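You operate a simulated robot arm through the tools that you are given. There is no shell and no other tool. Be economical: measure what you need, move in short steps, check, and stop when the job is done.

You run a simulated two-armed robot. Do the job below in one go: nothing can be reset, and whatever is moved stays where it is left.

## Task
Start the press's power unit and leave it running at pressure.
Fine: main switch on and stop button pulled up before the motor; valve lever back to run; the prop stays under the platen.

It is judged by the outcome, as a careful person would: the job done as asked, and still so three seconds after it is handed in. It fails if anything else is knocked over, pushed out of place, dropped, spilled or broken.

## Robot
Two 7-joint arms with two-finger parallel grippers on one trunk, on a base that drives. Base frame: it is fixed to the floor where the robot stands at the start and does not move with it; the origin is under the middle of the robot, x ahead of it, y to its left, z up. Lengths are in m, angles in degrees, forces in N, time in s.
The left shoulder is at the start at [0.06, 0.189, 1.022], the right one opposite. Each reaches about 0.794 m from its shoulder. Places, roughly: motor switch [-0.3, -2.8, 1]; press main switch [0.8, 0, 1.5]; press stop button [-0.1, -1.5, 0.8]; valve lever [0.1, -2.4, 1.3]; yellow prop [0.7, -0.6, 0.9]. Payload 3.43 kg a hand.
The tool frame of a hand sits at the grasp point between the pads (the TCP): z along the fingers, y along the line on which they close. The tips reach 0.03 m beyond it. Largest opening 0.094 m; finger width 0.028, thickness 0.01; the body of the gripper, 0.05 by 0.096 m, starts 0.055 m behind the TCP.
Orientation is that of the tool frame in the base frame, as a unit quaternion [x, y, z, w]. With the fingers straight down and closing along the base's y, the tool's x points along the base's -x, its y along +y and its z along -z.

## Interface
- The arms move only by the tool nudge_tool. It takes "left_steps", "right_steps" or both (then of equal length, played together; a hand with none holds still); each is a list of rows, each a list of 3 entries, a list of its own where there are three numbers: the shift along the tool's x, y, z in cm, then the turn, a rotation vector about the tool's x, y, z in rad, then the finger opening in cm, from 0 to 9.4. In form: [[[x, y, z], [wx, wy, wz], hand], ...]. A call has 1 to 8 rows; each row is the pose to reach, as a shift and turn from the pose commanded when the call began, along the tool's axes at that moment. Each row takes 0.2 s and may step no farther than 0.05 m and 8.6 degrees from the row before; otherwise, or with a gripper value out of range, the whole call is refused. A pose out of reach is approached as far as the arm can. The call stops where the force on the tool passes 40 N (or 10 N more than at its start, if that is more) or the arm is blocked; 0.2 s more then pass. Each finger travels about 0.153 m/s and halts on what it meets, pressing with about 45 N; the grip force reading is that of the motor and also rises with nothing between the fingers. The clock runs only during rows and for 0.2 s after the last one: add rows that repeat a pose to give the fingers time. The reply holds the time, the measured pose of the TCP, the force on the tool along the base axes, the opening and the grip force, in the units named above and with some noise, with the torque about the TCP (base axes, N m) and any sound that the robot's microphone picked up.
- Cameras (640 x 400 px; columns grow to the right, rows downward): "scene" is now at [0.024, -0.0037, 1.5869]; the picture's right is [-0.05, -1.00, 0.00], its down [-0.63, 0.03, -0.77] and it looks along [0.77, -0.04, -0.63] (base axes); focal length 296 px, centre (320, 200). "left" rides on the left gripper at [0.076, -0.014, -0.103] in its tool frame; the picture's right is [0.18, 0.98, 0.00], its down [-0.75, 0.14, -0.64] and it looks along [-0.63, 0.12, 0.77] (tool axes); focal length 243 px, centre (320, 200). "right" rides on the right gripper at [0.076, 0.014, -0.102] in its tool frame; the picture's right is [-0.18, 0.98, 0.00], its down [-0.75, -0.14, -0.64] and it looks along [-0.63, -0.12, 0.77] (tool axes); focal length 243 px, centre (320, 200). There is no depth. A picture from a camera that has moved, and an enlarged one, comes with that camera's place and axes in the base frame and with its lens.
- capture(camera): a new picture of that camera. No time passes.
- move_column(by): slides the trunk up (or, below 0, down) by that many m; the arms and the scene camera ride with it, the base frame stays. It gives what a move gives, with no picture.
- drive_base(legs): drives the robot by 1 to 6 legs, each [ahead, left, turn to the left] in m, m and degrees, along the robot's own axes; the way and the turn of a leg run together, so that a leg with both is an arc; at most 1.5 m and 180 degrees a leg. The arms and the cameras ride along, it lands a little off, and it stops where it bumps. It gives what a move gives.
- turn_head(pan, tilt): turns the head with the scene camera to pan (to the left, within 86 degrees either way) and tilt (down, from -29 to 69), counted from straight ahead of the robot. It gives what a move gives.
- close_up(camera, box): a new picture of the part [left, top, right, bottom] of that camera's present view, enlarged. No time passes.
- hand_in(): hands the job in; it is judged then, once.

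Go step by step. Nothing tells you exact positions but the pictures and the camera data: compare them with the known pose of the tool, close in by small moves and look again before you grip or let go. The budget is 120 turns and 100 pictures, counting those below and the enlarged ones. Unless the task says otherwise, let go and move clear before handing in, and close with one line.

The tools are called as name(argument=value, ...) on one line, values as JSON. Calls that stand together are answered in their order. nudge_tool: Moves the arms, as the interface text tells. Its arguments: {"type":"object","properties":{"left_steps":{"type":"array"},"right_steps":{"type":"array"}},"required":[]} The other tools are called the same way: move_column (by) slides the trunk up or down; drive_base (legs) drives the base; turn_head (pan, tilt) turns the head that bears the scene camera; capture (camera) takes a picture; close_up (camera, box) takes an enlarged picture of a part of a camera's view; hand_in () hands the job in.

At the start:

```text
t: 0.0
left_eef_pos: [0.5302, 0.2538, 0.9988]
left_ee_rot: [-0.001, 1.0, 0.0, 0.0]
left_force: [0.7, -0.8, 0.2]
left_ft_torque: [0.01, 0.02, -0.02]
left_opening: 0.0941
left_grip_force: 0.1
right_eef_pos: [0.3262, -0.1268, 0.9993]
right_ee_rot: [0.0, 1.0, 0.0, 0.0]
right_force: [-0.5, -0.2, -0.9]
right_ft_torque: [0.01, -0.02, 0.03]
right_opening: 0.0939
right_grip_force: 0.0
trunk travel left (down, up): [-0.694, 0.296]
robot x, y, heading: [0.0023, 0.0005, 0.0]
head pan, tilt: [-3.1, 39.3]
```

scene: 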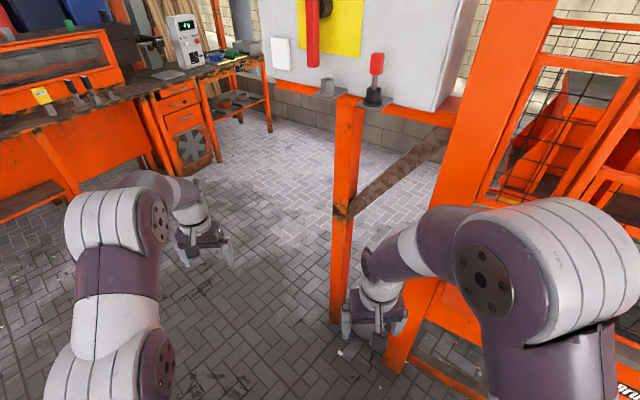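
right: 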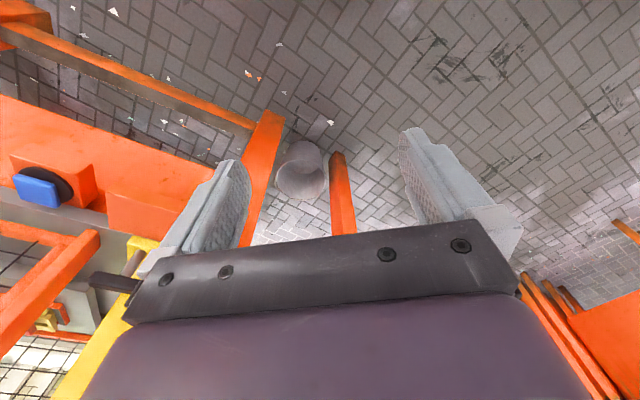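
left: 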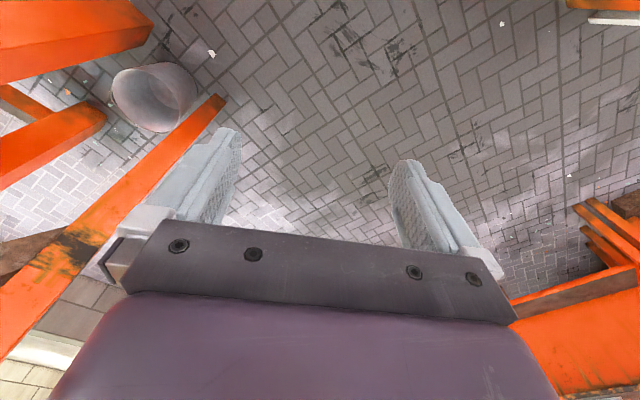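

I see a cabinet ahead with a red handle on a yellow plate (the main switch) and the press frame to the right. I'll look at the main switch and to the right first.

turn_head(pan=0, tilt=5)

capture(camera="scene")

turn_head(pan=-60, tilt=20)

capture(camera="scene")

```text
t: 1.0
left_eef_pos: [0.5288, 0.2548, 0.9998]
left_ee_rot: [0.0, 1.0, 0.0, 0.001]
left_force: [-0.1, 0.5, 0.1]
left_ft_torque: [-0.03, 0.01, -0.01]
left_opening: 0.094
left_grip_force: 0.0
right_eef_pos: [0.3254, -0.1253, 0.9999]
right_ee_rot: [0.0, 1.0, 0.0, 0.0]
right_force: [0.5, 0.7, 0.2]
right_ft_torque: [-0.07, -0.01, 0.05]
right_opening: 0.0939
right_grip_force: 0.0
trunk travel left (down, up): [-0.694, 0.296]
robot x, y, heading: [-0.0001, -0.0015, -0.2]
head pan, tilt: [0.0, 5.0]
```

```text
96 pictures are left
camera scene: at [0.0305, 0.0009, 1.6416], right [0.0, -1.0, 0.0], down [-0.09, 0.0, -1.0], along [1.0, 0.0, -0.09], focal length 296 px, centre (320, 200)
```

scene: 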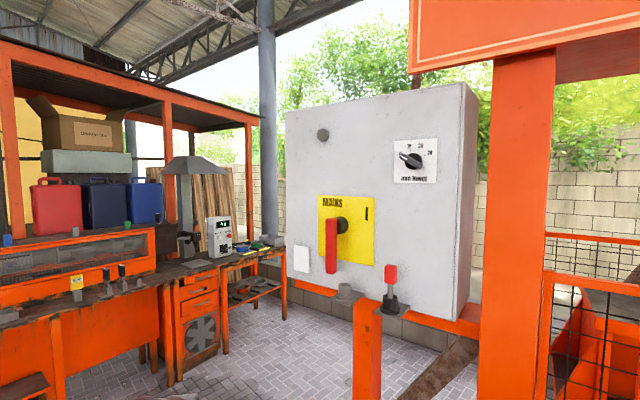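

```text
t: 2.3
left_eef_pos: [0.5313, 0.2535, 1.0001]
left_ee_rot: [0.0, 1.0, 0.002, 0.0]
left_force: [0.5, -0.2, -0.3]
left_ft_torque: [-0.02, -0.02, 0.02]
left_opening: 0.094
left_grip_force: 0.0
right_eef_pos: [0.3257, -0.1256, 0.9998]
right_ee_rot: [0.0, 1.0, 0.0, -0.001]
right_force: [-1.2, -1.2, -0.2]
right_ft_torque: [0.01, 0.01, -0.02]
right_opening: 0.0943
right_grip_force: 0.1
trunk travel left (down, up): [-0.694, 0.296]
robot x, y, heading: [0.0015, -0.0006, 0.1]
head pan, tilt: [-60.0, 20.0]
```

```text
95 pictures are left
camera scene: at [-0.0147, -0.0797, 1.6174], right [-0.87, -0.5, 0.0], down [-0.17, 0.3, -0.94], along [0.47, -0.81, -0.34], focal length 296 px, centre (320, 200)
```

scene: 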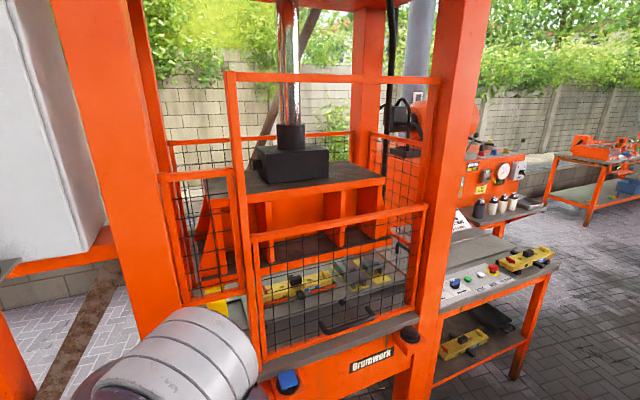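

The main switch reads 0/off with its handle hanging down, and the press is to the right with a side table and power unit. I'll enlarge the right side, then the switch.

close_up(camera="scene", box=[380, 80, 600, 300])

turn_head(pan=-10, tilt=15)

close_up(camera="scene", box=[200, 60, 440, 260])

```text
1.82 times, centred on (490, 190) of scene
camera zoom: at [-0.0147, -0.0797, 1.6174], right [-0.87, -0.5, 0.0], down [-0.17, 0.3, -0.94], along [0.47, -0.81, -0.34], focal length 537 px, centre (11, 218)
```

zoom: 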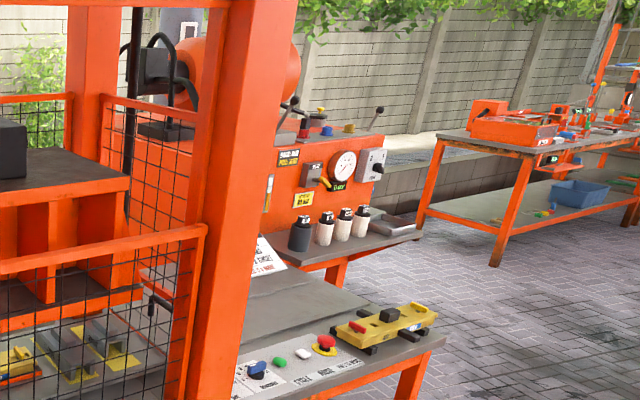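

```text
t: 3.5
left_eef_pos: [0.5297, 0.2532, 0.9999]
left_ee_rot: [0.0, 1.0, 0.0, 0.0]
left_force: [-0.6, 0.1, -0.1]
left_ft_torque: [0.01, 0.0, -0.01]
left_opening: 0.094
left_grip_force: 0.0
right_eef_pos: [0.3253, -0.1266, 0.9995]
right_ee_rot: [0.0, 1.0, 0.0, 0.0]
right_force: [0.2, -0.7, 0.0]
right_ft_torque: [0.01, -0.02, 0.02]
right_opening: 0.0939
right_grip_force: 0.1
trunk travel left (down, up): [-0.694, 0.296]
robot x, y, heading: [0.0009, 0.0011, 0.0]
head pan, tilt: [-10.0, 15.0]
```

```text
2.00 times, centred on (320, 160) of scene
camera zoom: at [0.0306, -0.0154, 1.6255], right [-0.17, -0.98, 0.0], down [-0.26, 0.05, -0.97], along [0.95, -0.17, -0.26], focal length 591 px, centre (320, 280)
```

zoom: 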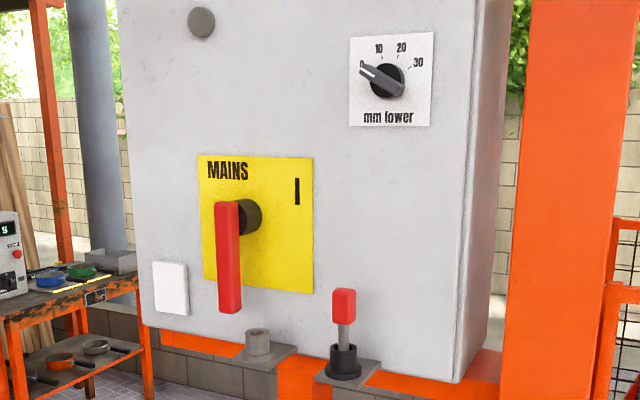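

The cabinet face seems yawed, with its right side nearer. I'll raise the column for triangulation and for reach.

move_column(by=0.25)

turn_head(pan=-10, tilt=25)

close_up(camera="scene", box=[200, 60, 440, 260])

```text
t: 6.1
left_eef_pos: [0.5307, 0.2533, 1.2501]
left_ee_rot: [0.0, 1.0, 0.0, 0.0]
left_force: [-0.2, 0.2, 0.1]
left_ft_torque: [-0.02, 0.01, -0.03]
left_opening: 0.094
left_grip_force: 0.2
right_eef_pos: [0.3253, -0.1258, 1.2503]
right_ee_rot: [0.0, 1.0, 0.0, 0.0]
right_force: [-0.3, 0.1, -0.6]
right_ft_torque: [0.01, -0.01, 0.0]
right_opening: 0.0942
right_grip_force: 0.0
trunk travel left (down, up): [-0.944, 0.046]
robot x, y, heading: [-0.0, -0.0025, -0.0]
head pan, tilt: [-10.0, 15.0]
```

```text
t: 6.8
left_eef_pos: [0.5302, 0.2535, 1.2492]
left_ee_rot: [0.001, 1.0, 0.001, 0.0]
left_force: [0.1, 0.1, -0.5]
left_ft_torque: [0.0, 0.0, 0.0]
left_opening: 0.0938
left_grip_force: 0.0
right_eef_pos: [0.3263, -0.1258, 1.2497]
right_ee_rot: [0.001, 1.0, 0.0, 0.0]
right_force: [-0.2, -0.5, -0.1]
right_ft_torque: [-0.01, 0.03, 0.03]
right_opening: 0.0938
right_grip_force: 0.0
trunk travel left (down, up): [-0.944, 0.046]
robot x, y, heading: [0.0021, -0.0005, -0.1]
head pan, tilt: [-10.0, 25.0]
```

```text
2.00 times, centred on (320, 160) of scene
camera zoom: at [0.0295, -0.0151, 1.8593], right [-0.17, -0.98, 0.0], down [-0.42, 0.07, -0.91], along [0.89, -0.16, -0.42], focal length 591 px, centre (320, 280)
```

zoom: 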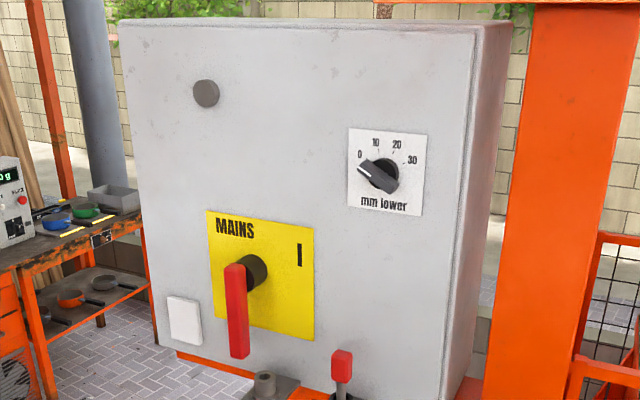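

The triangulation puts the handle's lower bar at about (0.81, -0.03, 1.45), with its pivot at z≈1.50. The cabinet face normal is about (-0.8, 0.6, 0). I'll point the right hand forward, retract the left, then drive square to the face.

nudge_tool(right_steps=[[[-1.5, 0, 0], [0, -0.148, 0], 9.4], [[-3, 0, 0], [0, -0.296, 0], 9.4], [[-4.5, 0, 0], [0, -0.444, 0], 9.4], [[-6, 0, 0], [0, -0.592, 0], 9.4], [[-7.5, 0, 0], [0, -0.74, 0], 9.4], [[-9, 0, 0], [0, -0.888, 0], 9.4], [[-10.5, 0, 0], [0, -1.036, 0], 9.4], [[-12, 0, 0], [0, -1.184, 0], 9.4]], left_steps=[[[1, 0, 0], [0, 0, 0], 9.4], [[3, 0, 0], [0, 0, 0], 9.4], [[5, 0, 0], [0, 0, 0], 9.4], [[7, 0, 0], [0, 0, 0], 9.4], [[9, 0, 0], [0, 0, 0], 9.4], [[11, 0, 0], [0, 0, 0], 9.4], [[13, 0, 0], [0, 0, 0], 9.4], [[15, 0, 0], [0, 0, 0], 9.4]])

nudge_tool(right_steps=[[[0, 0, 0], [0, -0.13, 0], 9.4], [[0, 0, 0], [0, -0.26, 0], 9.4], [[0, 0, 0], [0, -0.3868, 0], 9.4]])

drive_base(legs=[[0, 0.438, 0], [0.386, 0, 0], [0, 0, -37]])

turn_head(pan=0, tilt=35)

capture(camera="scene")

capture(camera="right")

```text
t: 8.6
left_eef_pos: [0.3794, 0.2532, 1.25]
left_ee_rot: [0.0, 1.0, 0.0, 0.0]
left_force: [-0.3, -0.5, -0.1]
left_ft_torque: [0.05, 0.03, 0.0]
left_opening: 0.094
left_grip_force: 0.0
right_eef_pos: [0.4504, -0.1179, 1.2516]
right_ee_rot: [0.0, 0.829, -0.005, 0.558]
right_force: [0.0, -0.4, -0.4]
right_ft_torque: [-0.02, -0.01, 0.01]
right_opening: 0.094
right_grip_force: 0.2
right hand out of reach, approached as far as the arm can: row 4, 8
trunk travel left (down, up): [-0.944, 0.046]
robot x, y, heading: [0.0002, 0.0005, 0.1]
head pan, tilt: [-10.0, 25.0]
```

```text
t: 9.4
left_eef_pos: [0.3811, 0.253, 1.2492]
left_ee_rot: [0.0, 1.0, 0.0, 0.0]
left_force: [0.3, 0.6, -0.8]
left_ft_torque: [0.0, 0.03, 0.0]
left_opening: 0.0941
left_grip_force: 0.1
right_eef_pos: [0.552, -0.111, 1.3072]
right_ee_rot: [-0.003, 0.722, 0.003, 0.692]
right_force: [0.4, -0.2, 0.8]
right_ft_torque: [0.0, 0.03, 0.03]
right_opening: 0.0939
right_grip_force: 0.1
right hand out of reach, approached as far as the arm can: row 1, 2, 3
trunk travel left (down, up): [-0.944, 0.046]
robot x, y, heading: [-0.0018, -0.0005, 0.2]
head pan, tilt: [-10.0, 25.0]
```

```text
t: 11.2
left_eef_pos: [0.3736, 0.4768, 1.2481]
left_ee_rot: [-0.057, 0.998, 0.001, 0.0]
left_force: [-0.7, -0.6, 0.6]
left_ft_torque: [0.03, 0.01, 0.01]
left_opening: 0.0941
left_grip_force: 0.2
right_eef_pos: [0.5865, 0.1364, 1.3063]
right_ee_rot: [-0.044, 0.722, 0.042, 0.689]
right_force: [0.1, -0.3, 0.7]
right_ft_torque: [0.02, 0.01, 0.02]
right_opening: 0.094
right_grip_force: 0.0
trunk travel left (down, up): [-0.944, 0.046]
robot x, y, heading: [0.0254, 0.1827, 6.8]
head pan, tilt: [-10.0, 25.0]
stopped in leg 1: the robot was blocked; the commanded pose is now the measured one
```

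```text
t: 11.9
left_eef_pos: [0.3759, 0.479, 1.2484]
left_ee_rot: [-0.058, 0.998, -0.001, -0.001]
left_force: [0.8, -0.2, -0.4]
left_ft_torque: [-0.03, 0.01, 0.03]
left_opening: 0.0938
left_grip_force: 0.0
right_eef_pos: [0.5879, 0.1367, 1.3057]
right_ee_rot: [-0.044, 0.722, 0.042, 0.689]
right_force: [0.3, -0.7, 0.0]
right_ft_torque: [-0.01, 0.02, -0.02]
right_opening: 0.0938
right_grip_force: 0.1
trunk travel left (down, up): [-0.944, 0.046]
robot x, y, heading: [0.0231, 0.1822, 6.6]
head pan, tilt: [0.0, 35.0]
```

```text
91 pictures are left
camera scene: at [0.0545, 0.1865, 1.8435], right [0.12, -0.99, 0.0], down [-0.57, -0.07, -0.82], along [0.81, 0.09, -0.57], focal length 296 px, centre (320, 200)
```

scene: 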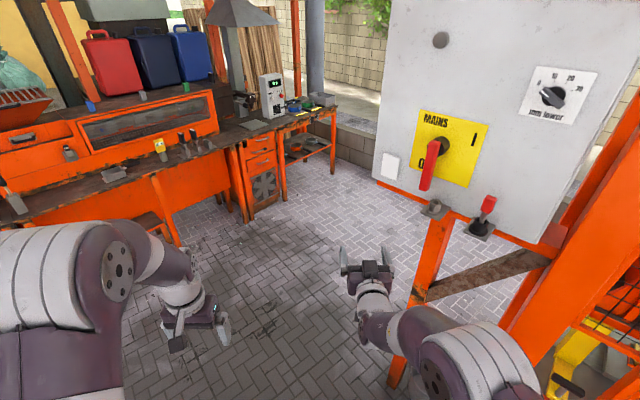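

```text
90 pictures are left
camera right: at [0.4805, 0.1386, 1.2343], right [-0.11, 0.98, 0.18], down [-0.58, -0.21, 0.78], along [0.8, -0.02, 0.59], focal length 243 px, centre (320, 200)
```

right: 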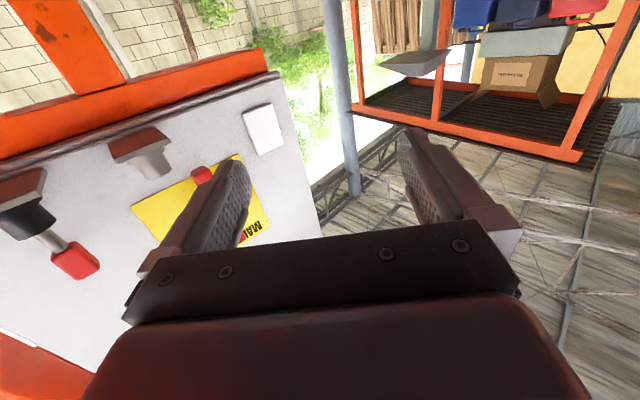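

The drive was blocked on the left by something out of view, so I'll look there.

turn_head(pan=80, tilt=55)

capture(camera="scene")

turn_head(pan=70, tilt=25)

capture(camera="scene")

```text
t: 13.4
left_eef_pos: [0.3735, 0.4774, 1.2506]
left_ee_rot: [-0.059, 0.998, 0.0, 0.0]
left_force: [0.0, 0.4, -1.7]
left_ft_torque: [0.0, 0.0, 0.0]
left_opening: 0.094
left_grip_force: 0.1
right_eef_pos: [0.5854, 0.1361, 1.3073]
right_ee_rot: [-0.043, 0.721, 0.041, 0.69]
right_force: [-0.6, -0.4, -0.8]
right_ft_torque: [-0.02, 0.0, 0.01]
right_opening: 0.094
right_grip_force: 0.1
trunk travel left (down, up): [-0.944, 0.046]
robot x, y, heading: [0.0284, 0.1832, 6.7]
head pan, tilt: [80.0, 55.0]
```

```text
89 pictures are left
camera scene: at [-0.0317, 0.2477, 1.8153], right [1.0, -0.06, 0.0], down [-0.05, -0.82, -0.57], along [0.03, 0.57, -0.82], focal length 296 px, centre (320, 200)
```

scene: 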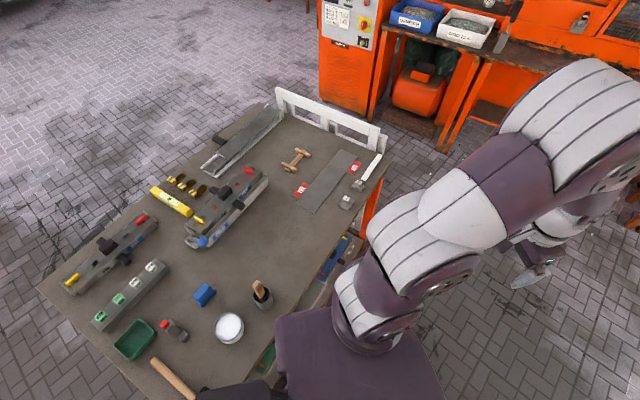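

```text
t: 14.4
left_eef_pos: [0.374, 0.479, 1.2495]
left_ee_rot: [-0.058, 0.998, 0.0, 0.0]
left_force: [-0.5, 0.9, -0.1]
left_ft_torque: [0.0, 0.04, 0.0]
left_opening: 0.094
left_grip_force: 0.0
right_eef_pos: [0.5857, 0.1368, 1.3069]
right_ee_rot: [-0.044, 0.722, 0.042, 0.69]
right_force: [0.3, -0.3, -0.2]
right_ft_torque: [-0.01, -0.03, -0.01]
right_opening: 0.0942
right_grip_force: 0.0
trunk travel left (down, up): [-0.944, 0.046]
robot x, y, heading: [0.0238, 0.1856, 6.6]
head pan, tilt: [70.0, 25.0]
```

```text
88 pictures are left
camera scene: at [-0.0143, 0.2655, 1.8592], right [0.97, -0.23, 0.0], down [-0.1, -0.41, -0.91], along [0.21, 0.88, -0.42], focal length 296 px, centre (320, 200)
```

scene: 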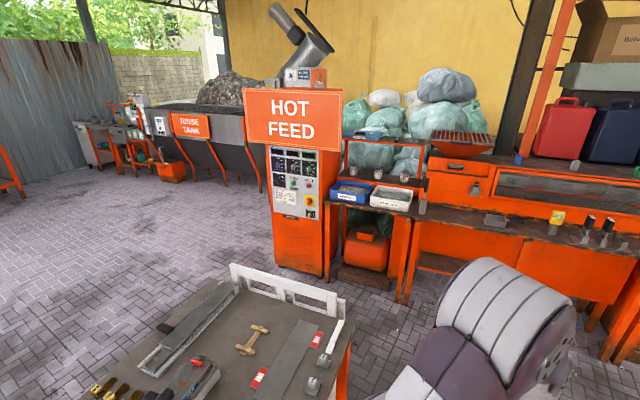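

The base touched the moulding table; nothing has fallen. I'll back away to the right, go forward a little, and straighten.

drive_base(legs=[[0, -0.1, 0], [0.12, 0, 0], [0, 0, -12]])

turn_head(pan=-10, tilt=35)

capture(camera="scene")

```text
t: 17.1
left_eef_pos: [0.5575, 0.3139, 1.2495]
left_ee_rot: [0.045, 0.999, 0.0, 0.0]
left_force: [-0.4, 0.2, 0.2]
left_ft_torque: [0.01, 0.04, 0.0]
left_opening: 0.0942
left_grip_force: 0.1
right_eef_pos: [0.6963, -0.0647, 1.3056]
right_ee_rot: [0.031, 0.723, -0.03, 0.69]
right_force: [0.3, 0.4, 0.3]
right_ft_torque: [-0.01, -0.03, 0.0]
right_opening: 0.094
right_grip_force: 0.0
trunk travel left (down, up): [-0.944, 0.046]
robot x, y, heading: [0.1531, 0.0997, -5.3]
head pan, tilt: [70.0, 25.0]
```

```text
t: 18.7
left_eef_pos: [0.5566, 0.3142, 1.2496]
left_ee_rot: [0.046, 0.999, 0.0, 0.0]
left_force: [0.1, -0.2, -0.3]
left_ft_torque: [0.03, 0.0, -0.03]
left_opening: 0.0937
left_grip_force: 0.0
right_eef_pos: [0.694, -0.0637, 1.306]
right_ee_rot: [0.031, 0.722, -0.03, 0.691]
right_force: [0.0, 0.0, 0.1]
right_ft_torque: [0.0, -0.05, 0.02]
right_opening: 0.094
right_grip_force: 0.1
trunk travel left (down, up): [-0.944, 0.046]
robot x, y, heading: [0.1544, 0.0944, -5.5]
head pan, tilt: [-10.0, 35.0]
```

```text
87 pictures are left
camera scene: at [0.1786, 0.0793, 1.8435], right [-0.26, -0.97, 0.0], down [-0.55, 0.15, -0.82], along [0.79, -0.21, -0.57], focal length 296 px, centre (320, 200)
```

scene: 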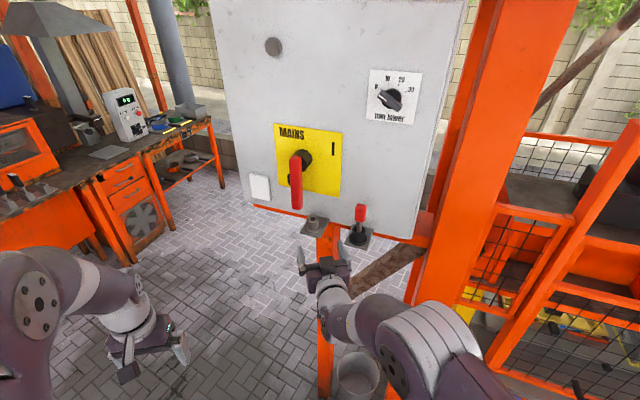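

I'll bring the right hand up in front of the handle, square to the cabinet face and about 8 cm out.

nudge_tool(right_steps=[[[-2.3, 2.2, 0], [0.11, -0.009, 0], 9.4], [[-4.6, 4.4, 0], [0.22, -0.018, 0], 9.4], [[-7, 6.6, 1], [0.33, -0.026, 0], 9.4], [[-9.3, 8.6, 2.5], [0.45, -0.035, 0], 9.4], [[-11.6, 8.6, 4], [0.56, -0.044, 0], 9.4], [[-11.6, 8.6, 4], [0.56, -0.044, 0], 9.4]])

capture(camera="scene")

capture(camera="right")

```text
t: 20.1
left_eef_pos: [0.5559, 0.3131, 1.2513]
left_ee_rot: [0.045, 0.999, 0.0, 0.001]
left_force: [-0.2, -0.3, 0.0]
left_ft_torque: [-0.01, -0.04, 0.0]
left_opening: 0.094
left_grip_force: 0.1
right_eef_pos: [0.7753, -0.0317, 1.429]
right_ee_rot: [0.187, 0.687, -0.192, 0.675]
right_force: [-0.5, -0.3, 0.4]
right_ft_torque: [0.02, -0.01, 0.0]
right_opening: 0.094
right_grip_force: 0.0
right hand out of reach, approached as far as the arm can: row 2, 3, 4, 5, 6
trunk travel left (down, up): [-0.944, 0.046]
robot x, y, heading: [0.1543, 0.0968, -5.3]
head pan, tilt: [-10.0, 35.0]
```

```text
86 pictures are left
camera scene: at [0.1768, 0.0777, 1.8435], right [-0.26, -0.96, 0.0], down [-0.55, 0.15, -0.82], along [0.79, -0.21, -0.57], focal length 296 px, centre (320, 200)
```

scene: 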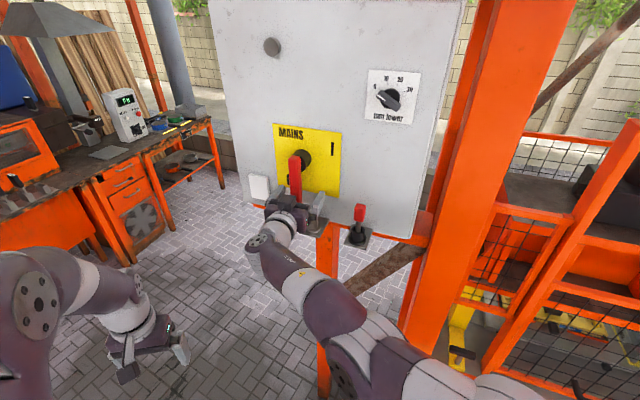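

```text
85 pictures are left
camera right: at [0.6925, 0.0335, 1.3546], right [0.51, 0.84, 0.17], down [-0.61, 0.21, 0.77], along [0.61, -0.49, 0.62], focal length 243 px, centre (320, 200)
```

right: 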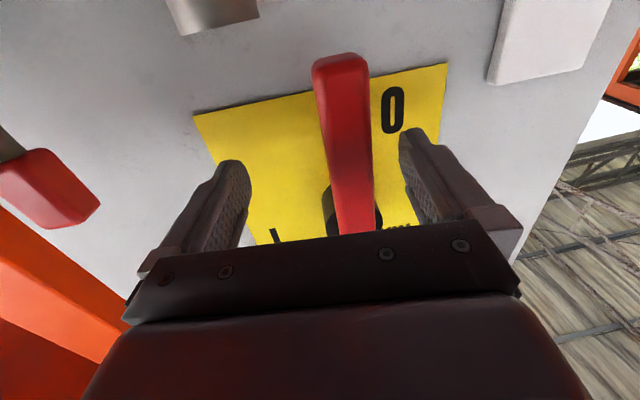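

The fingers straddle the handle bar nearly centred. I'll shift slightly left and forward.

nudge_tool(right_steps=[[[0, 1.0, 1.0], [0, 0, 0], 9.4], [[0, 1.5, 2.5], [0, 0, 0], 9.4]])

capture(camera="right")

```text
t: 20.7
left_eef_pos: [0.5567, 0.3133, 1.2498]
left_ee_rot: [0.045, 0.999, 0.0, 0.0]
left_force: [0.3, 0.3, -1.1]
left_ft_torque: [0.0, -0.01, -0.02]
left_opening: 0.094
left_grip_force: 0.1
right_eef_pos: [0.8053, -0.032, 1.429]
right_ee_rot: [0.186, 0.688, -0.19, 0.676]
right_force: [-0.1, -0.2, -0.7]
right_ft_torque: [-0.01, 0.02, 0.03]
right_opening: 0.0941
right_grip_force: 0.1
trunk travel left (down, up): [-0.944, 0.046]
robot x, y, heading: [0.1547, 0.0943, -5.3]
head pan, tilt: [-10.0, 35.0]
```

```text
84 pictures are left
camera right: at [0.7233, 0.0333, 1.3543], right [0.51, 0.84, 0.17], down [-0.61, 0.21, 0.77], along [0.61, -0.49, 0.62], focal length 243 px, centre (320, 200)
```

right: 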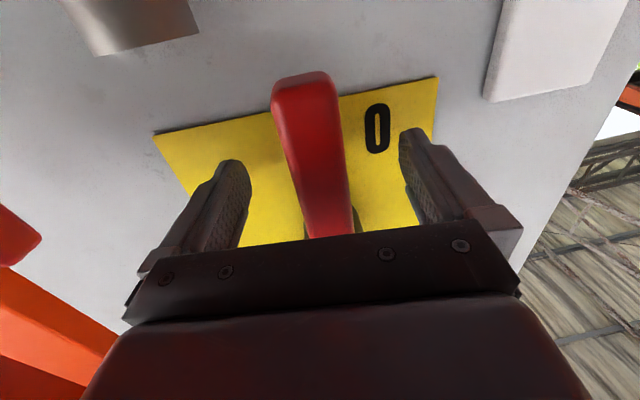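

The bar is centred between the fingers and deep enough, so I'll close on it.

nudge_tool(right_steps=[[[0, 0, 0], [0, 0, 0], 6], [[0, 0, 0], [0, 0, 0], 3], [[0, 0, 0], [0, 0, 0], 1.5], [[0, 0, 0], [0, 0, 0], 1.0], [[0, 0, 0], [0, 0, 0], 1.0]])

capture(camera="right")

```text
t: 21.9
left_eef_pos: [0.5562, 0.3145, 1.2491]
left_ee_rot: [0.045, 0.999, 0.0, 0.0]
left_force: [0.2, 0.9, -0.1]
left_ft_torque: [0.0, 0.02, -0.01]
left_opening: 0.094
left_grip_force: 0.0
right_eef_pos: [0.8046, -0.0298, 1.4292]
right_ee_rot: [0.186, 0.687, -0.191, 0.675]
right_force: [0.6, 3.7, 0.2]
right_ft_torque: [-0.07, 0.03, -0.68]
right_opening: 0.0316
right_grip_force: 45.3
trunk travel left (down, up): [-0.944, 0.046]
robot x, y, heading: [0.1551, 0.0963, -5.2]
head pan, tilt: [-10.0, 35.0]
```

```text
83 pictures are left
camera right: at [0.7226, 0.0349, 1.3546], right [0.51, 0.84, 0.17], down [-0.61, 0.21, 0.76], along [0.61, -0.49, 0.62], focal length 243 px, centre (320, 200)
```

right: 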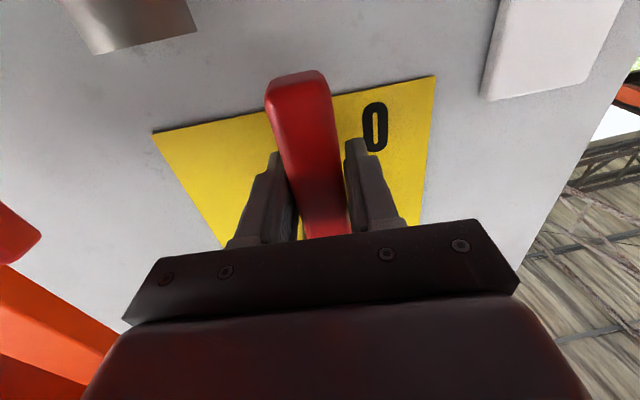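

The handle is gripped at 3.2 cm opening. I'll turn it anticlockwise about its pivot, with a short test first.

nudge_tool(right_steps=[[[-0.07, -1.03, -0.1], [0, 0.014, -0.139], 1.0], [[-0.29, -2.03, -0.2], [0, 0.028, -0.279], 1.0], [[-0.64, -3.0, -0.3], [0, 0.042, -0.418], 1.0]])

capture(camera="scene")

```text
t: 22.7
left_eef_pos: [0.5577, 0.3164, 1.2492]
left_ee_rot: [0.046, 0.999, -0.001, 0.001]
left_force: [-0.2, 0.0, 0.1]
left_ft_torque: [-0.01, 0.03, -0.03]
left_opening: 0.0939
left_grip_force: 0.2
right_eef_pos: [0.7885, -0.0543, 1.4356]
right_ee_rot: [0.042, 0.725, -0.325, 0.605]
right_force: [4.1, 6.5, -2.2]
right_ft_torque: [-0.94, -0.49, -0.31]
right_opening: 0.0316
right_grip_force: 45.0
trunk travel left (down, up): [-0.944, 0.046]
robot x, y, heading: [0.1524, 0.0991, -5.1]
head pan, tilt: [-10.0, 35.0]
```

```text
82 pictures are left
camera scene: at [0.1806, 0.082, 1.8435], right [-0.26, -0.96, 0.0], down [-0.55, 0.15, -0.82], along [0.79, -0.22, -0.57], focal length 296 px, centre (320, 200)
```

scene: 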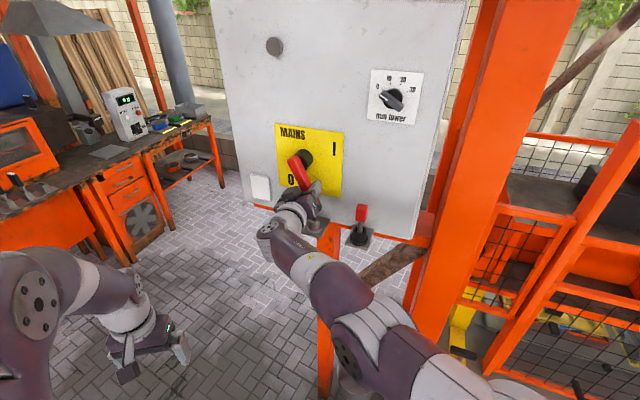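

It's turning smoothly with low forces, so I'll continue the arc towards I.

nudge_tool(right_steps=[[[-0.08, -1.06, -0.11], [0, 0.014, -0.143], 1.0], [[-0.3, -2.09, -0.21], [0, 0.029, -0.286], 1.0], [[-0.68, -3.08, -0.31], [0, 0.043, -0.43], 1.0], [[-1.19, -4.01, -0.4], [0, 0.057, -0.573], 1.0], [[-1.84, -4.85, -0.49], [0, 0.072, -0.716], 1.0], [[-2.59, -5.6, -0.56], [0, 0.086, -0.86], 1.0], [[-3.46, -6.23, -0.63], [0, 0.1, -1.0], 1.0], [[-4.39, -6.72, -0.68], [0, 0.115, -1.146], 1.0]])

capture(camera="scene")

```text
t: 24.5
left_eef_pos: [0.5579, 0.3167, 1.2478]
left_ee_rot: [0.045, 0.999, -0.001, 0.0]
left_force: [-0.1, 0.2, -0.9]
left_ft_torque: [0.01, 0.0, 0.03]
left_opening: 0.094
left_grip_force: 0.1
right_eef_pos: [0.764, -0.0865, 1.5005]
right_ee_rot: [-0.343, 0.665, -0.595, 0.292]
right_force: [-10.4, 13.0, -34.8]
right_ft_torque: [0.49, -1.23, 0.37]
right_opening: 0.0325
right_grip_force: 45.5
trunk travel left (down, up): [-0.944, 0.046]
robot x, y, heading: [0.1597, 0.0943, -5.2]
head pan, tilt: [-10.0, 35.0]
```

```text
81 pictures are left
camera scene: at [0.1806, 0.0832, 1.843], right [-0.26, -0.96, 0.0], down [-0.55, 0.15, -0.82], along [0.79, -0.22, -0.57], focal length 296 px, centre (320, 200)
```

scene: 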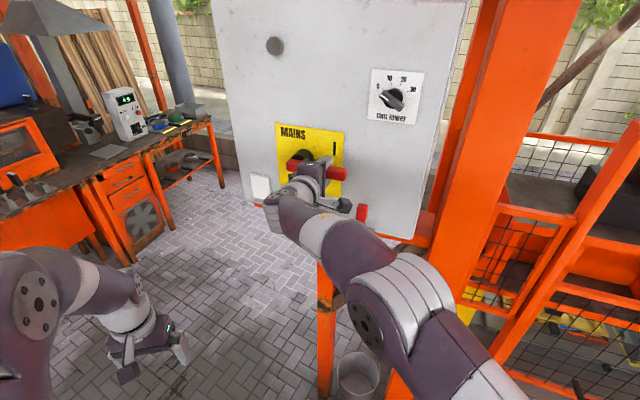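

The handle is now horizontal next to I, and the force has risen as if at the stop. I'll release, back off and check.

nudge_tool(right_steps=[[[0, 0, 0], [0, 0, 0], 5], [[0, 0, 0], [0, 0, 0], 8], [[0, 0, -1], [0, 0, 0], 8], [[0, 0, -4], [0, 0, 0], 8], [[0, 0, -8], [0, 0, 0], 8], [[0, 0, -8], [0, 0, 0], 8]])

close_up(camera="scene", box=[230, 60, 430, 260])

```text
t: 25.9
left_eef_pos: [0.5534, 0.3136, 1.2507]
left_ee_rot: [0.045, 0.999, 0.0, 0.001]
left_force: [0.9, -0.1, 0.1]
left_ft_torque: [-0.04, -0.02, 0.05]
left_opening: 0.0939
left_grip_force: 0.1
right_eef_pos: [0.7123, -0.0892, 1.5232]
right_ee_rot: [-0.343, 0.663, -0.594, 0.3]
right_force: [0.2, 0.4, 0.8]
right_ft_torque: [0.0, -0.01, 0.03]
right_opening: 0.0799
right_grip_force: 0.1
right hand out of reach, approached as far as the arm can: row 4, 5, 6
trunk travel left (down, up): [-0.944, 0.046]
robot x, y, heading: [0.1541, 0.0994, -5.3]
head pan, tilt: [-10.0, 35.0]
```

```text
2.00 times, centred on (330, 160) of scene
camera zoom: at [0.1749, 0.0789, 1.8436], right [-0.26, -0.96, 0.0], down [-0.55, 0.15, -0.82], along [0.79, -0.21, -0.57], focal length 591 px, centre (300, 280)
```

zoom: 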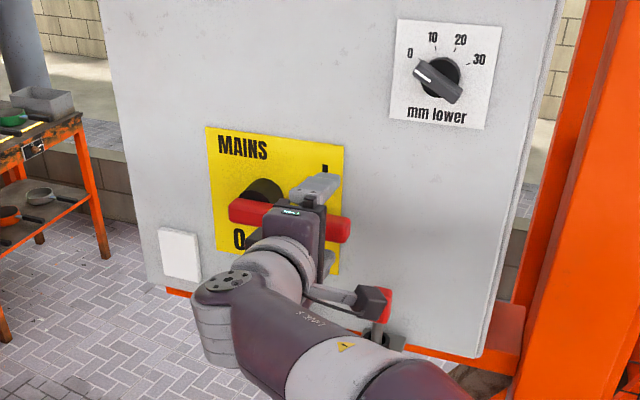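

The handle is horizontal at I. I'll drive straight back to clear the hand, then check.

drive_base(legs=[[-0.2, 0, 0]])

close_up(camera="scene", box=[200, 40, 440, 240])

```text
t: 27.5
left_eef_pos: [0.3672, 0.3263, 1.2494]
left_ee_rot: [0.051, 0.999, 0.0, 0.002]
left_force: [-0.8, 0.3, 0.4]
left_ft_torque: [0.02, -0.05, 0.0]
left_opening: 0.094
left_grip_force: 0.1
right_eef_pos: [0.5213, -0.0784, 1.5238]
right_ee_rot: [-0.341, 0.663, -0.597, 0.297]
right_force: [-0.4, 0.4, 0.5]
right_ft_torque: [0.06, 0.0, 0.02]
right_opening: 0.08
right_grip_force: 0.1
trunk travel left (down, up): [-0.944, 0.046]
robot x, y, heading: [-0.0341, 0.1089, -5.7]
head pan, tilt: [-10.0, 35.0]
stopped in leg 1: the robot was blocked; the commanded pose is now the measured one
```

```text
2.00 times, centred on (320, 140) of scene
camera zoom: at [-0.0149, 0.0968, 1.8436], right [-0.27, -0.96, 0.0], down [-0.55, 0.16, -0.82], along [0.79, -0.22, -0.57], focal length 591 px, centre (320, 320)
```

zoom: 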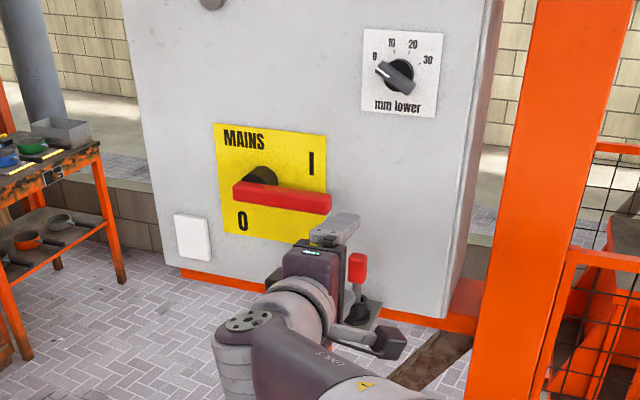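

Main switch is confirmed on. Now I'll move the base slightly off what it touched and look to the right for a route.

drive_base(legs=[[0.03, -0.08, 0]])

turn_head(pan=-80, tilt=40)

capture(camera="scene")

```text
t: 28.6
left_eef_pos: [0.3917, 0.2482, 1.249]
left_ee_rot: [0.051, 0.999, -0.003, 0.001]
left_force: [0.1, 1.6, -0.5]
left_ft_torque: [-0.04, 0.0, 0.04]
left_opening: 0.0939
left_grip_force: 0.1
right_eef_pos: [0.5454, -0.1566, 1.523]
right_ee_rot: [-0.342, 0.663, -0.596, 0.296]
right_force: [-0.6, -0.2, -0.4]
right_ft_torque: [0.0, 0.01, -0.01]
right_opening: 0.0802
right_grip_force: 0.1
trunk travel left (down, up): [-0.944, 0.046]
robot x, y, heading: [-0.0102, 0.0234, -5.9]
head pan, tilt: [-10.0, 35.0]
```

```text
t: 30.0
left_eef_pos: [0.3919, 0.2415, 1.251]
left_ee_rot: [0.051, 0.999, 0.001, 0.001]
left_force: [-0.1, -0.4, 0.4]
left_ft_torque: [0.0, 0.02, -0.02]
left_opening: 0.0938
left_grip_force: 0.1
right_eef_pos: [0.5474, -0.1636, 1.5211]
right_ee_rot: [-0.342, 0.665, -0.594, 0.297]
right_force: [0.0, 0.3, -0.2]
right_ft_torque: [0.01, 0.01, -0.02]
right_opening: 0.0801
right_grip_force: 0.0
trunk travel left (down, up): [-0.944, 0.046]
robot x, y, heading: [-0.0137, 0.0257, -6.0]
head pan, tilt: [-80.0, 40.0]
```

```text
78 pictures are left
camera scene: at [-0.0669, -0.0516, 1.8359], right [-1.0, -0.07, 0.0], down [-0.05, 0.64, -0.77], along [0.06, -0.76, -0.64], focal length 296 px, centre (320, 200)
```

scene: 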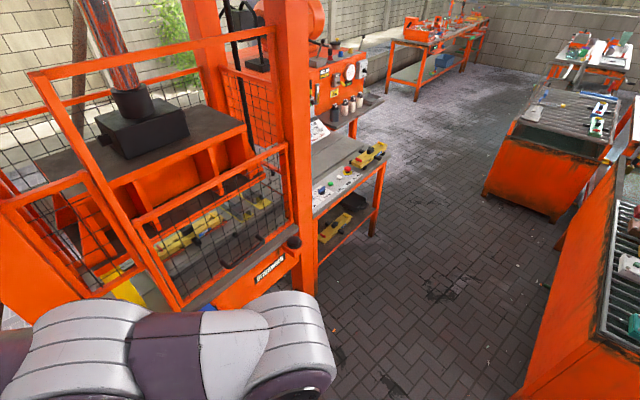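

I see a corridor between the press and control table (left) and the benches (right). I'll check what's close behind me.

turn_head(pan=-86, tilt=65)

capture(camera="scene")

turn_head(pan=86, tilt=65)

capture(camera="scene")

```text
t: 30.9
left_eef_pos: [0.3909, 0.2409, 1.2489]
left_ee_rot: [0.05, 0.999, 0.0, 0.0]
left_force: [-0.2, 0.3, -0.2]
left_ft_torque: [0.01, -0.02, 0.03]
left_opening: 0.0942
left_grip_force: 0.1
right_eef_pos: [0.5464, -0.1626, 1.5226]
right_ee_rot: [-0.343, 0.664, -0.594, 0.297]
right_force: [-0.8, -0.4, 0.1]
right_ft_torque: [0.01, -0.01, 0.0]
right_opening: 0.08
right_grip_force: 0.0
trunk travel left (down, up): [-0.944, 0.046]
robot x, y, heading: [-0.012, 0.0296, -5.7]
head pan, tilt: [-85.9, 65.0]
```

```text
77 pictures are left
camera scene: at [-0.0753, -0.0259, 1.8037], right [-1.0, 0.03, 0.0], down [0.03, 0.91, -0.42], along [-0.01, -0.42, -0.91], focal length 296 px, centre (320, 200)
```

scene: 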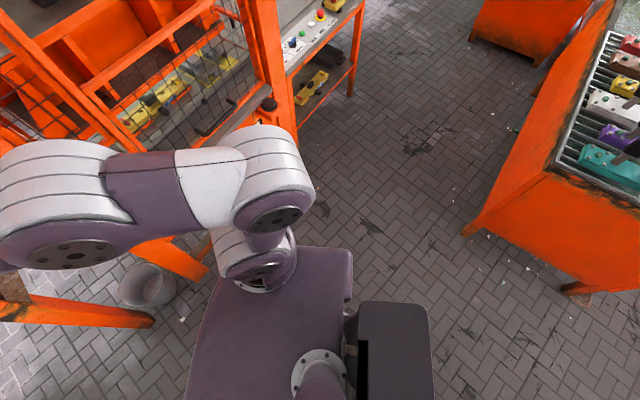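

```text
t: 33.5
left_eef_pos: [0.392, 0.243, 1.2495]
left_ee_rot: [0.051, 0.999, 0.0, 0.0]
left_force: [-0.3, -0.2, -0.1]
left_ft_torque: [-0.03, 0.02, 0.0]
left_opening: 0.094
left_grip_force: 0.1
right_eef_pos: [0.5466, -0.1622, 1.5219]
right_ee_rot: [-0.342, 0.664, -0.596, 0.296]
right_force: [-0.2, -0.4, 0.3]
right_ft_torque: [-0.03, -0.01, 0.01]
right_opening: 0.0795
right_grip_force: 0.1
trunk travel left (down, up): [-0.944, 0.046]
robot x, y, heading: [-0.0124, 0.0277, -5.5]
head pan, tilt: [85.9, 65.0]
```

```text
76 pictures are left
camera scene: at [-0.0631, 0.0943, 1.8036], right [0.99, -0.17, 0.0], down [-0.15, -0.89, -0.42], along [0.07, 0.42, -0.91], focal length 296 px, centre (320, 200)
```

scene: 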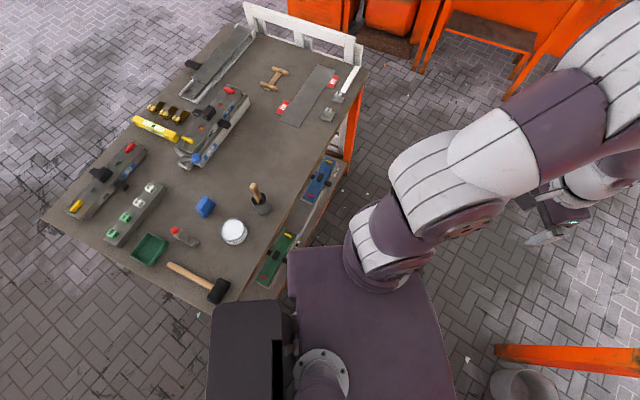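

The base radius seems to be about 0.27 m; the table is behind-left and the corridor behind-right is clear. I'll tuck the right hand down before driving.

nudge_tool(right_steps=[[[0.5, 1, -1], [-0.146, 0, 0], 8], [[1, 2, -2], [-0.292, 0, 0], 8], [[1.5, 3, -3], [-0.438, 0, 0], 8], [[2, 4, -4], [-0.584, 0, 0], 8], [[2.5, 5, -5], [-0.73, 0, 0], 8], [[3, 6, -6], [-0.876, 0, 0], 8], [[3.5, 7, -7], [-1.022, 0, 0], 8], [[4, 8, -8], [-1.168, 0, 0], 8]])

nudge_tool(right_steps=[[[0, 0, 0], [-0.13, 0, 0], 8], [[0, 0, 0], [-0.26, 0, 0], 8], [[0, 0, 0], [-0.4, 0, 0], 8]])

turn_head(pan=-70, tilt=45)

capture(camera="scene")

```text
t: 35.3
left_eef_pos: [0.3906, 0.2412, 1.2504]
left_ee_rot: [0.05, 0.999, 0.001, 0.0]
left_force: [0.0, -0.6, -0.1]
left_ft_torque: [0.03, 0.02, 0.02]
left_opening: 0.0939
left_grip_force: 0.1
right_eef_pos: [0.4408, -0.1566, 1.4078]
right_ee_rot: [-0.448, 0.88, -0.14, 0.069]
right_force: [-0.2, -0.1, 0.5]
right_ft_torque: [-0.02, 0.01, 0.03]
right_opening: 0.08
right_grip_force: 0.2
right hand out of reach, approached as far as the arm can: row 6, 7, 8
trunk travel left (down, up): [-0.944, 0.046]
robot x, y, heading: [-0.0131, 0.0264, -5.8]
head pan, tilt: [85.9, 65.0]
```

```text
t: 36.1
left_eef_pos: [0.3919, 0.2421, 1.2494]
left_ee_rot: [0.05, 0.999, 0.001, 0.0]
left_force: [0.4, 0.3, -0.5]
left_ft_torque: [0.01, 0.02, -0.01]
left_opening: 0.0942
left_grip_force: 0.1
right_eef_pos: [0.3963, -0.1473, 1.3039]
right_ee_rot: [-0.452, 0.891, 0.043, -0.021]
right_force: [1.1, 1.2, -0.3]
right_ft_torque: [-0.02, -0.01, 0.0]
right_opening: 0.0801
right_grip_force: 0.2
right hand out of reach, approached as far as the arm can: row 1, 2, 3
trunk travel left (down, up): [-0.944, 0.046]
robot x, y, heading: [-0.0105, 0.0259, -5.3]
head pan, tilt: [85.9, 65.0]
```

```text
t: 38.5
left_eef_pos: [0.3919, 0.2407, 1.2505]
left_ee_rot: [0.051, 0.999, 0.001, 0.0]
left_force: [-0.5, -0.7, -0.5]
left_ft_torque: [-0.04, -0.05, -0.02]
left_opening: 0.0937
left_grip_force: 0.0
right_eef_pos: [0.3954, -0.1482, 1.3046]
right_ee_rot: [-0.452, 0.891, 0.043, -0.02]
right_force: [0.0, 0.6, 0.5]
right_ft_torque: [0.0, -0.02, 0.01]
right_opening: 0.0799
right_grip_force: 0.0
trunk travel left (down, up): [-0.944, 0.046]
robot x, y, heading: [-0.0144, 0.0286, -5.6]
head pan, tilt: [-70.0, 45.0]
```

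```text
75 pictures are left
camera scene: at [-0.0534, -0.0443, 1.8287], right [-0.97, -0.25, 0.0], down [-0.17, 0.69, -0.71], along [0.17, -0.69, -0.71], focal length 296 px, centre (320, 200)
```

scene: 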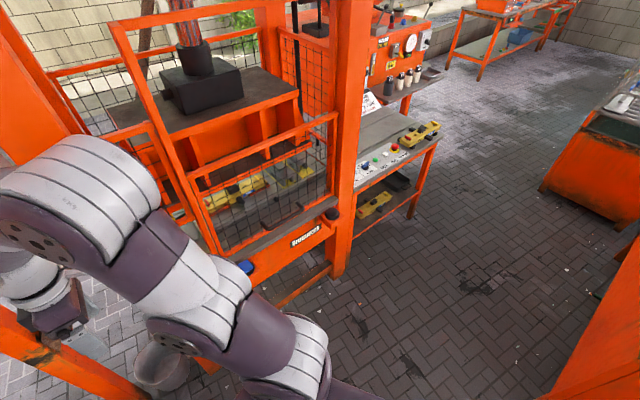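

Driving around: right, diagonally back into the corridor, then right along it.

drive_base(legs=[[0, -0.15, 5.6], [-0.3, -0.35, 0], [-0.36, 0, 0], [0, -0.5, 0]])

turn_head(pan=-40, tilt=40)

capture(camera="scene")

```text
t: 46.7
left_eef_pos: [-0.2979, -0.7138, 1.2494]
left_ee_rot: [-0.002, 1.0, -0.001, 0.0]
left_force: [0.7, -0.1, 0.3]
left_ft_torque: [-0.03, 0.02, 0.02]
left_opening: 0.0938
left_grip_force: 0.0
right_eef_pos: [-0.2509, -1.103, 1.3054]
right_ee_rot: [-0.498, 0.866, 0.041, -0.024]
right_force: [-1.3, -0.4, 0.0]
right_ft_torque: [0.0, -0.02, -0.01]
right_opening: 0.08
right_grip_force: 0.1
trunk travel left (down, up): [-0.944, 0.046]
robot x, y, heading: [-0.6742, -0.969, 0.6]
head pan, tilt: [-70.0, 45.0]
```

```text
t: 47.6
left_eef_pos: [-0.2982, -0.7157, 1.2495]
left_ee_rot: [-0.003, 1.0, 0.0, 0.0]
left_force: [0.1, 0.1, 0.9]
left_ft_torque: [0.04, 0.03, 0.01]
left_opening: 0.094
left_grip_force: 0.2
right_eef_pos: [-0.2521, -1.1042, 1.3047]
right_ee_rot: [-0.498, 0.866, 0.041, -0.023]
right_force: [0.6, 1.0, 0.6]
right_ft_torque: [-0.01, 0.0, 0.0]
right_opening: 0.0801
right_grip_force: 0.0
trunk travel left (down, up): [-0.944, 0.046]
robot x, y, heading: [-0.6719, -0.9685, 0.3]
head pan, tilt: [-40.0, 40.0]
```

```text
74 pictures are left
camera scene: at [-0.6718, -1.0255, 1.8359], right [-0.64, -0.77, 0.0], down [-0.49, 0.41, -0.77], along [0.59, -0.49, -0.64], focal length 296 px, centre (320, 200)
```

scene: 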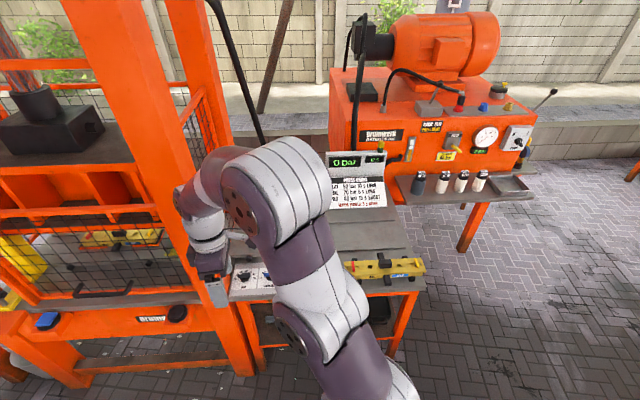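

The control table and hydraulic unit are visible. I'll move further right so the right hand is over the buttons.

drive_base(legs=[[0, -0.37, 0]])

turn_head(pan=-15, tilt=45)

capture(camera="scene")

close_up(camera="scene", box=[120, 80, 520, 330])

```text
t: 50.0
left_eef_pos: [-0.2964, -1.0839, 1.2488]
left_ee_rot: [-0.003, 1.0, -0.001, 0.0]
left_force: [-0.1, -0.3, -0.5]
left_ft_torque: [0.01, -0.02, 0.01]
left_opening: 0.0939
left_grip_force: 0.0
right_eef_pos: [-0.2486, -1.4722, 1.305]
right_ee_rot: [-0.498, 0.866, 0.041, -0.023]
right_force: [0.3, -1.5, -0.5]
right_ft_torque: [-0.01, -0.01, 0.0]
right_opening: 0.0798
right_grip_force: 0.2
trunk travel left (down, up): [-0.944, 0.046]
robot x, y, heading: [-0.6758, -1.3447, 0.4]
head pan, tilt: [-40.0, 40.0]
```

```text
t: 50.9
left_eef_pos: [-0.2941, -1.086, 1.2502]
left_ee_rot: [-0.003, 1.0, 0.0, 0.001]
left_force: [-0.3, -0.2, -0.2]
left_ft_torque: [0.02, -0.01, 0.01]
left_opening: 0.0939
left_grip_force: 0.1
right_eef_pos: [-0.2488, -1.4749, 1.3043]
right_ee_rot: [-0.498, 0.866, 0.041, -0.024]
right_force: [0.3, 0.6, 0.9]
right_ft_torque: [0.02, 0.0, -0.02]
right_opening: 0.08
right_grip_force: 0.0
trunk travel left (down, up): [-0.944, 0.046]
robot x, y, heading: [-0.6761, -1.3412, 0.2]
head pan, tilt: [-15.0, 45.0]
```

```text
73 pictures are left
camera scene: at [-0.6565, -1.3626, 1.8287], right [-0.25, -0.97, 0.0], down [-0.68, 0.18, -0.71], along [0.68, -0.18, -0.71], focal length 296 px, centre (320, 200)
```

scene: 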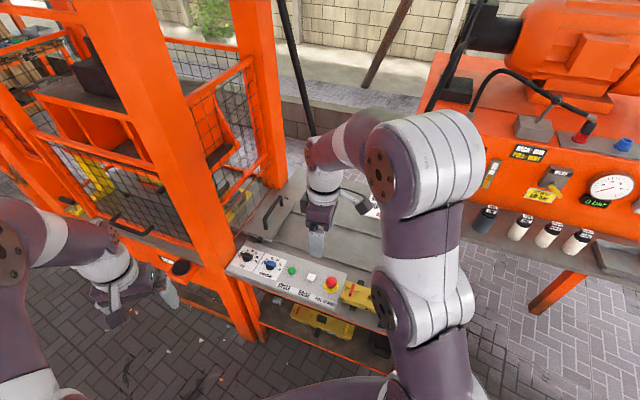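

```text
1.60 times, centred on (320, 205) of scene
camera zoom: at [-0.6565, -1.3626, 1.8287], right [-0.25, -0.97, 0.0], down [-0.68, 0.18, -0.71], along [0.68, -0.18, -0.71], focal length 473 px, centre (320, 192)
```

zoom: 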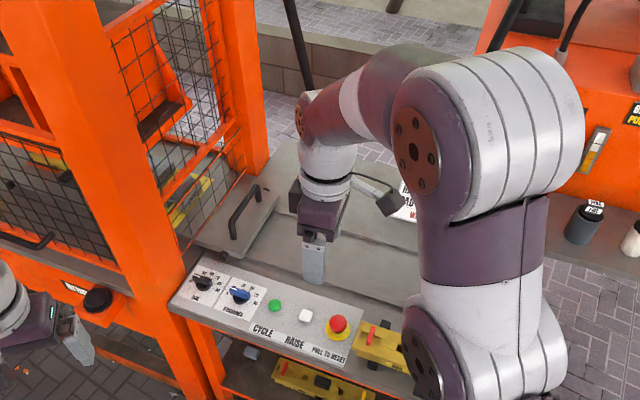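

The stop button ("pull to reset") is at roughly (-0.13, -1.55, 0.82). I'll lower the column for reach and triangulation.

move_column(by=-0.25)

close_up(camera="scene", box=[120, 80, 520, 330])

capture(camera="right")

```text
t: 53.5
left_eef_pos: [-0.2956, -1.0849, 0.9994]
left_ee_rot: [-0.003, 1.0, 0.0, 0.0]
left_force: [0.2, 0.0, -0.5]
left_ft_torque: [0.0, -0.03, 0.01]
left_opening: 0.0938
left_grip_force: 0.0
right_eef_pos: [-0.249, -1.4737, 1.0537]
right_ee_rot: [-0.498, 0.866, 0.042, -0.023]
right_force: [-0.1, -0.7, -0.8]
right_ft_torque: [-0.02, 0.01, 0.03]
right_opening: 0.0799
right_grip_force: 0.1
trunk travel left (down, up): [-0.694, 0.296]
robot x, y, heading: [-0.6731, -1.3448, 0.2]
head pan, tilt: [-15.0, 45.0]
```

```text
1.60 times, centred on (320, 205) of scene
camera zoom: at [-0.6566, -1.3616, 1.5787], right [-0.25, -0.97, 0.0], down [-0.68, 0.18, -0.71], along [0.68, -0.18, -0.71], focal length 473 px, centre (320, 192)
```

zoom: 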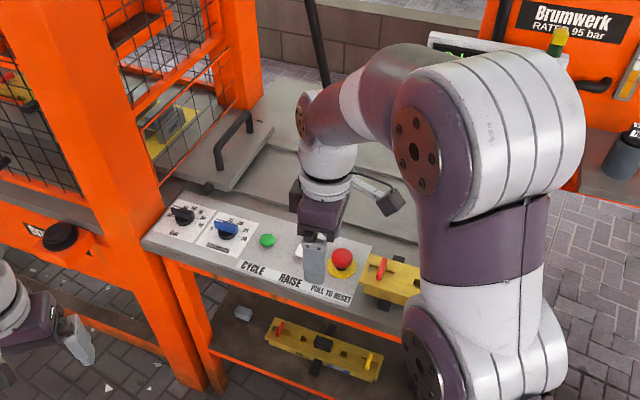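

```text
70 pictures are left
camera right: at [-0.2921, -1.5372, 1.1574], right [-0.75, 0.65, 0.09], down [0.55, 0.55, 0.63], along [0.36, 0.52, -0.77], focal length 243 px, centre (320, 200)
```

right: 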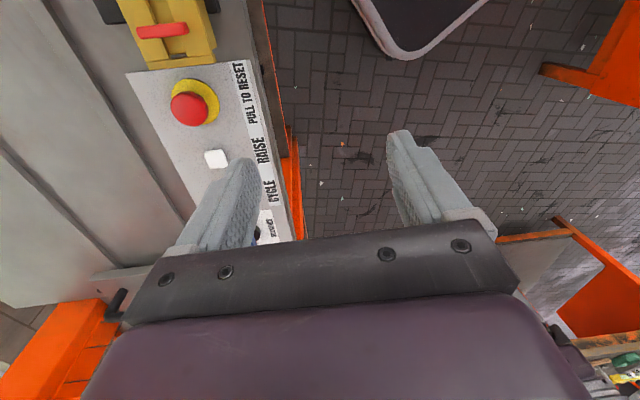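

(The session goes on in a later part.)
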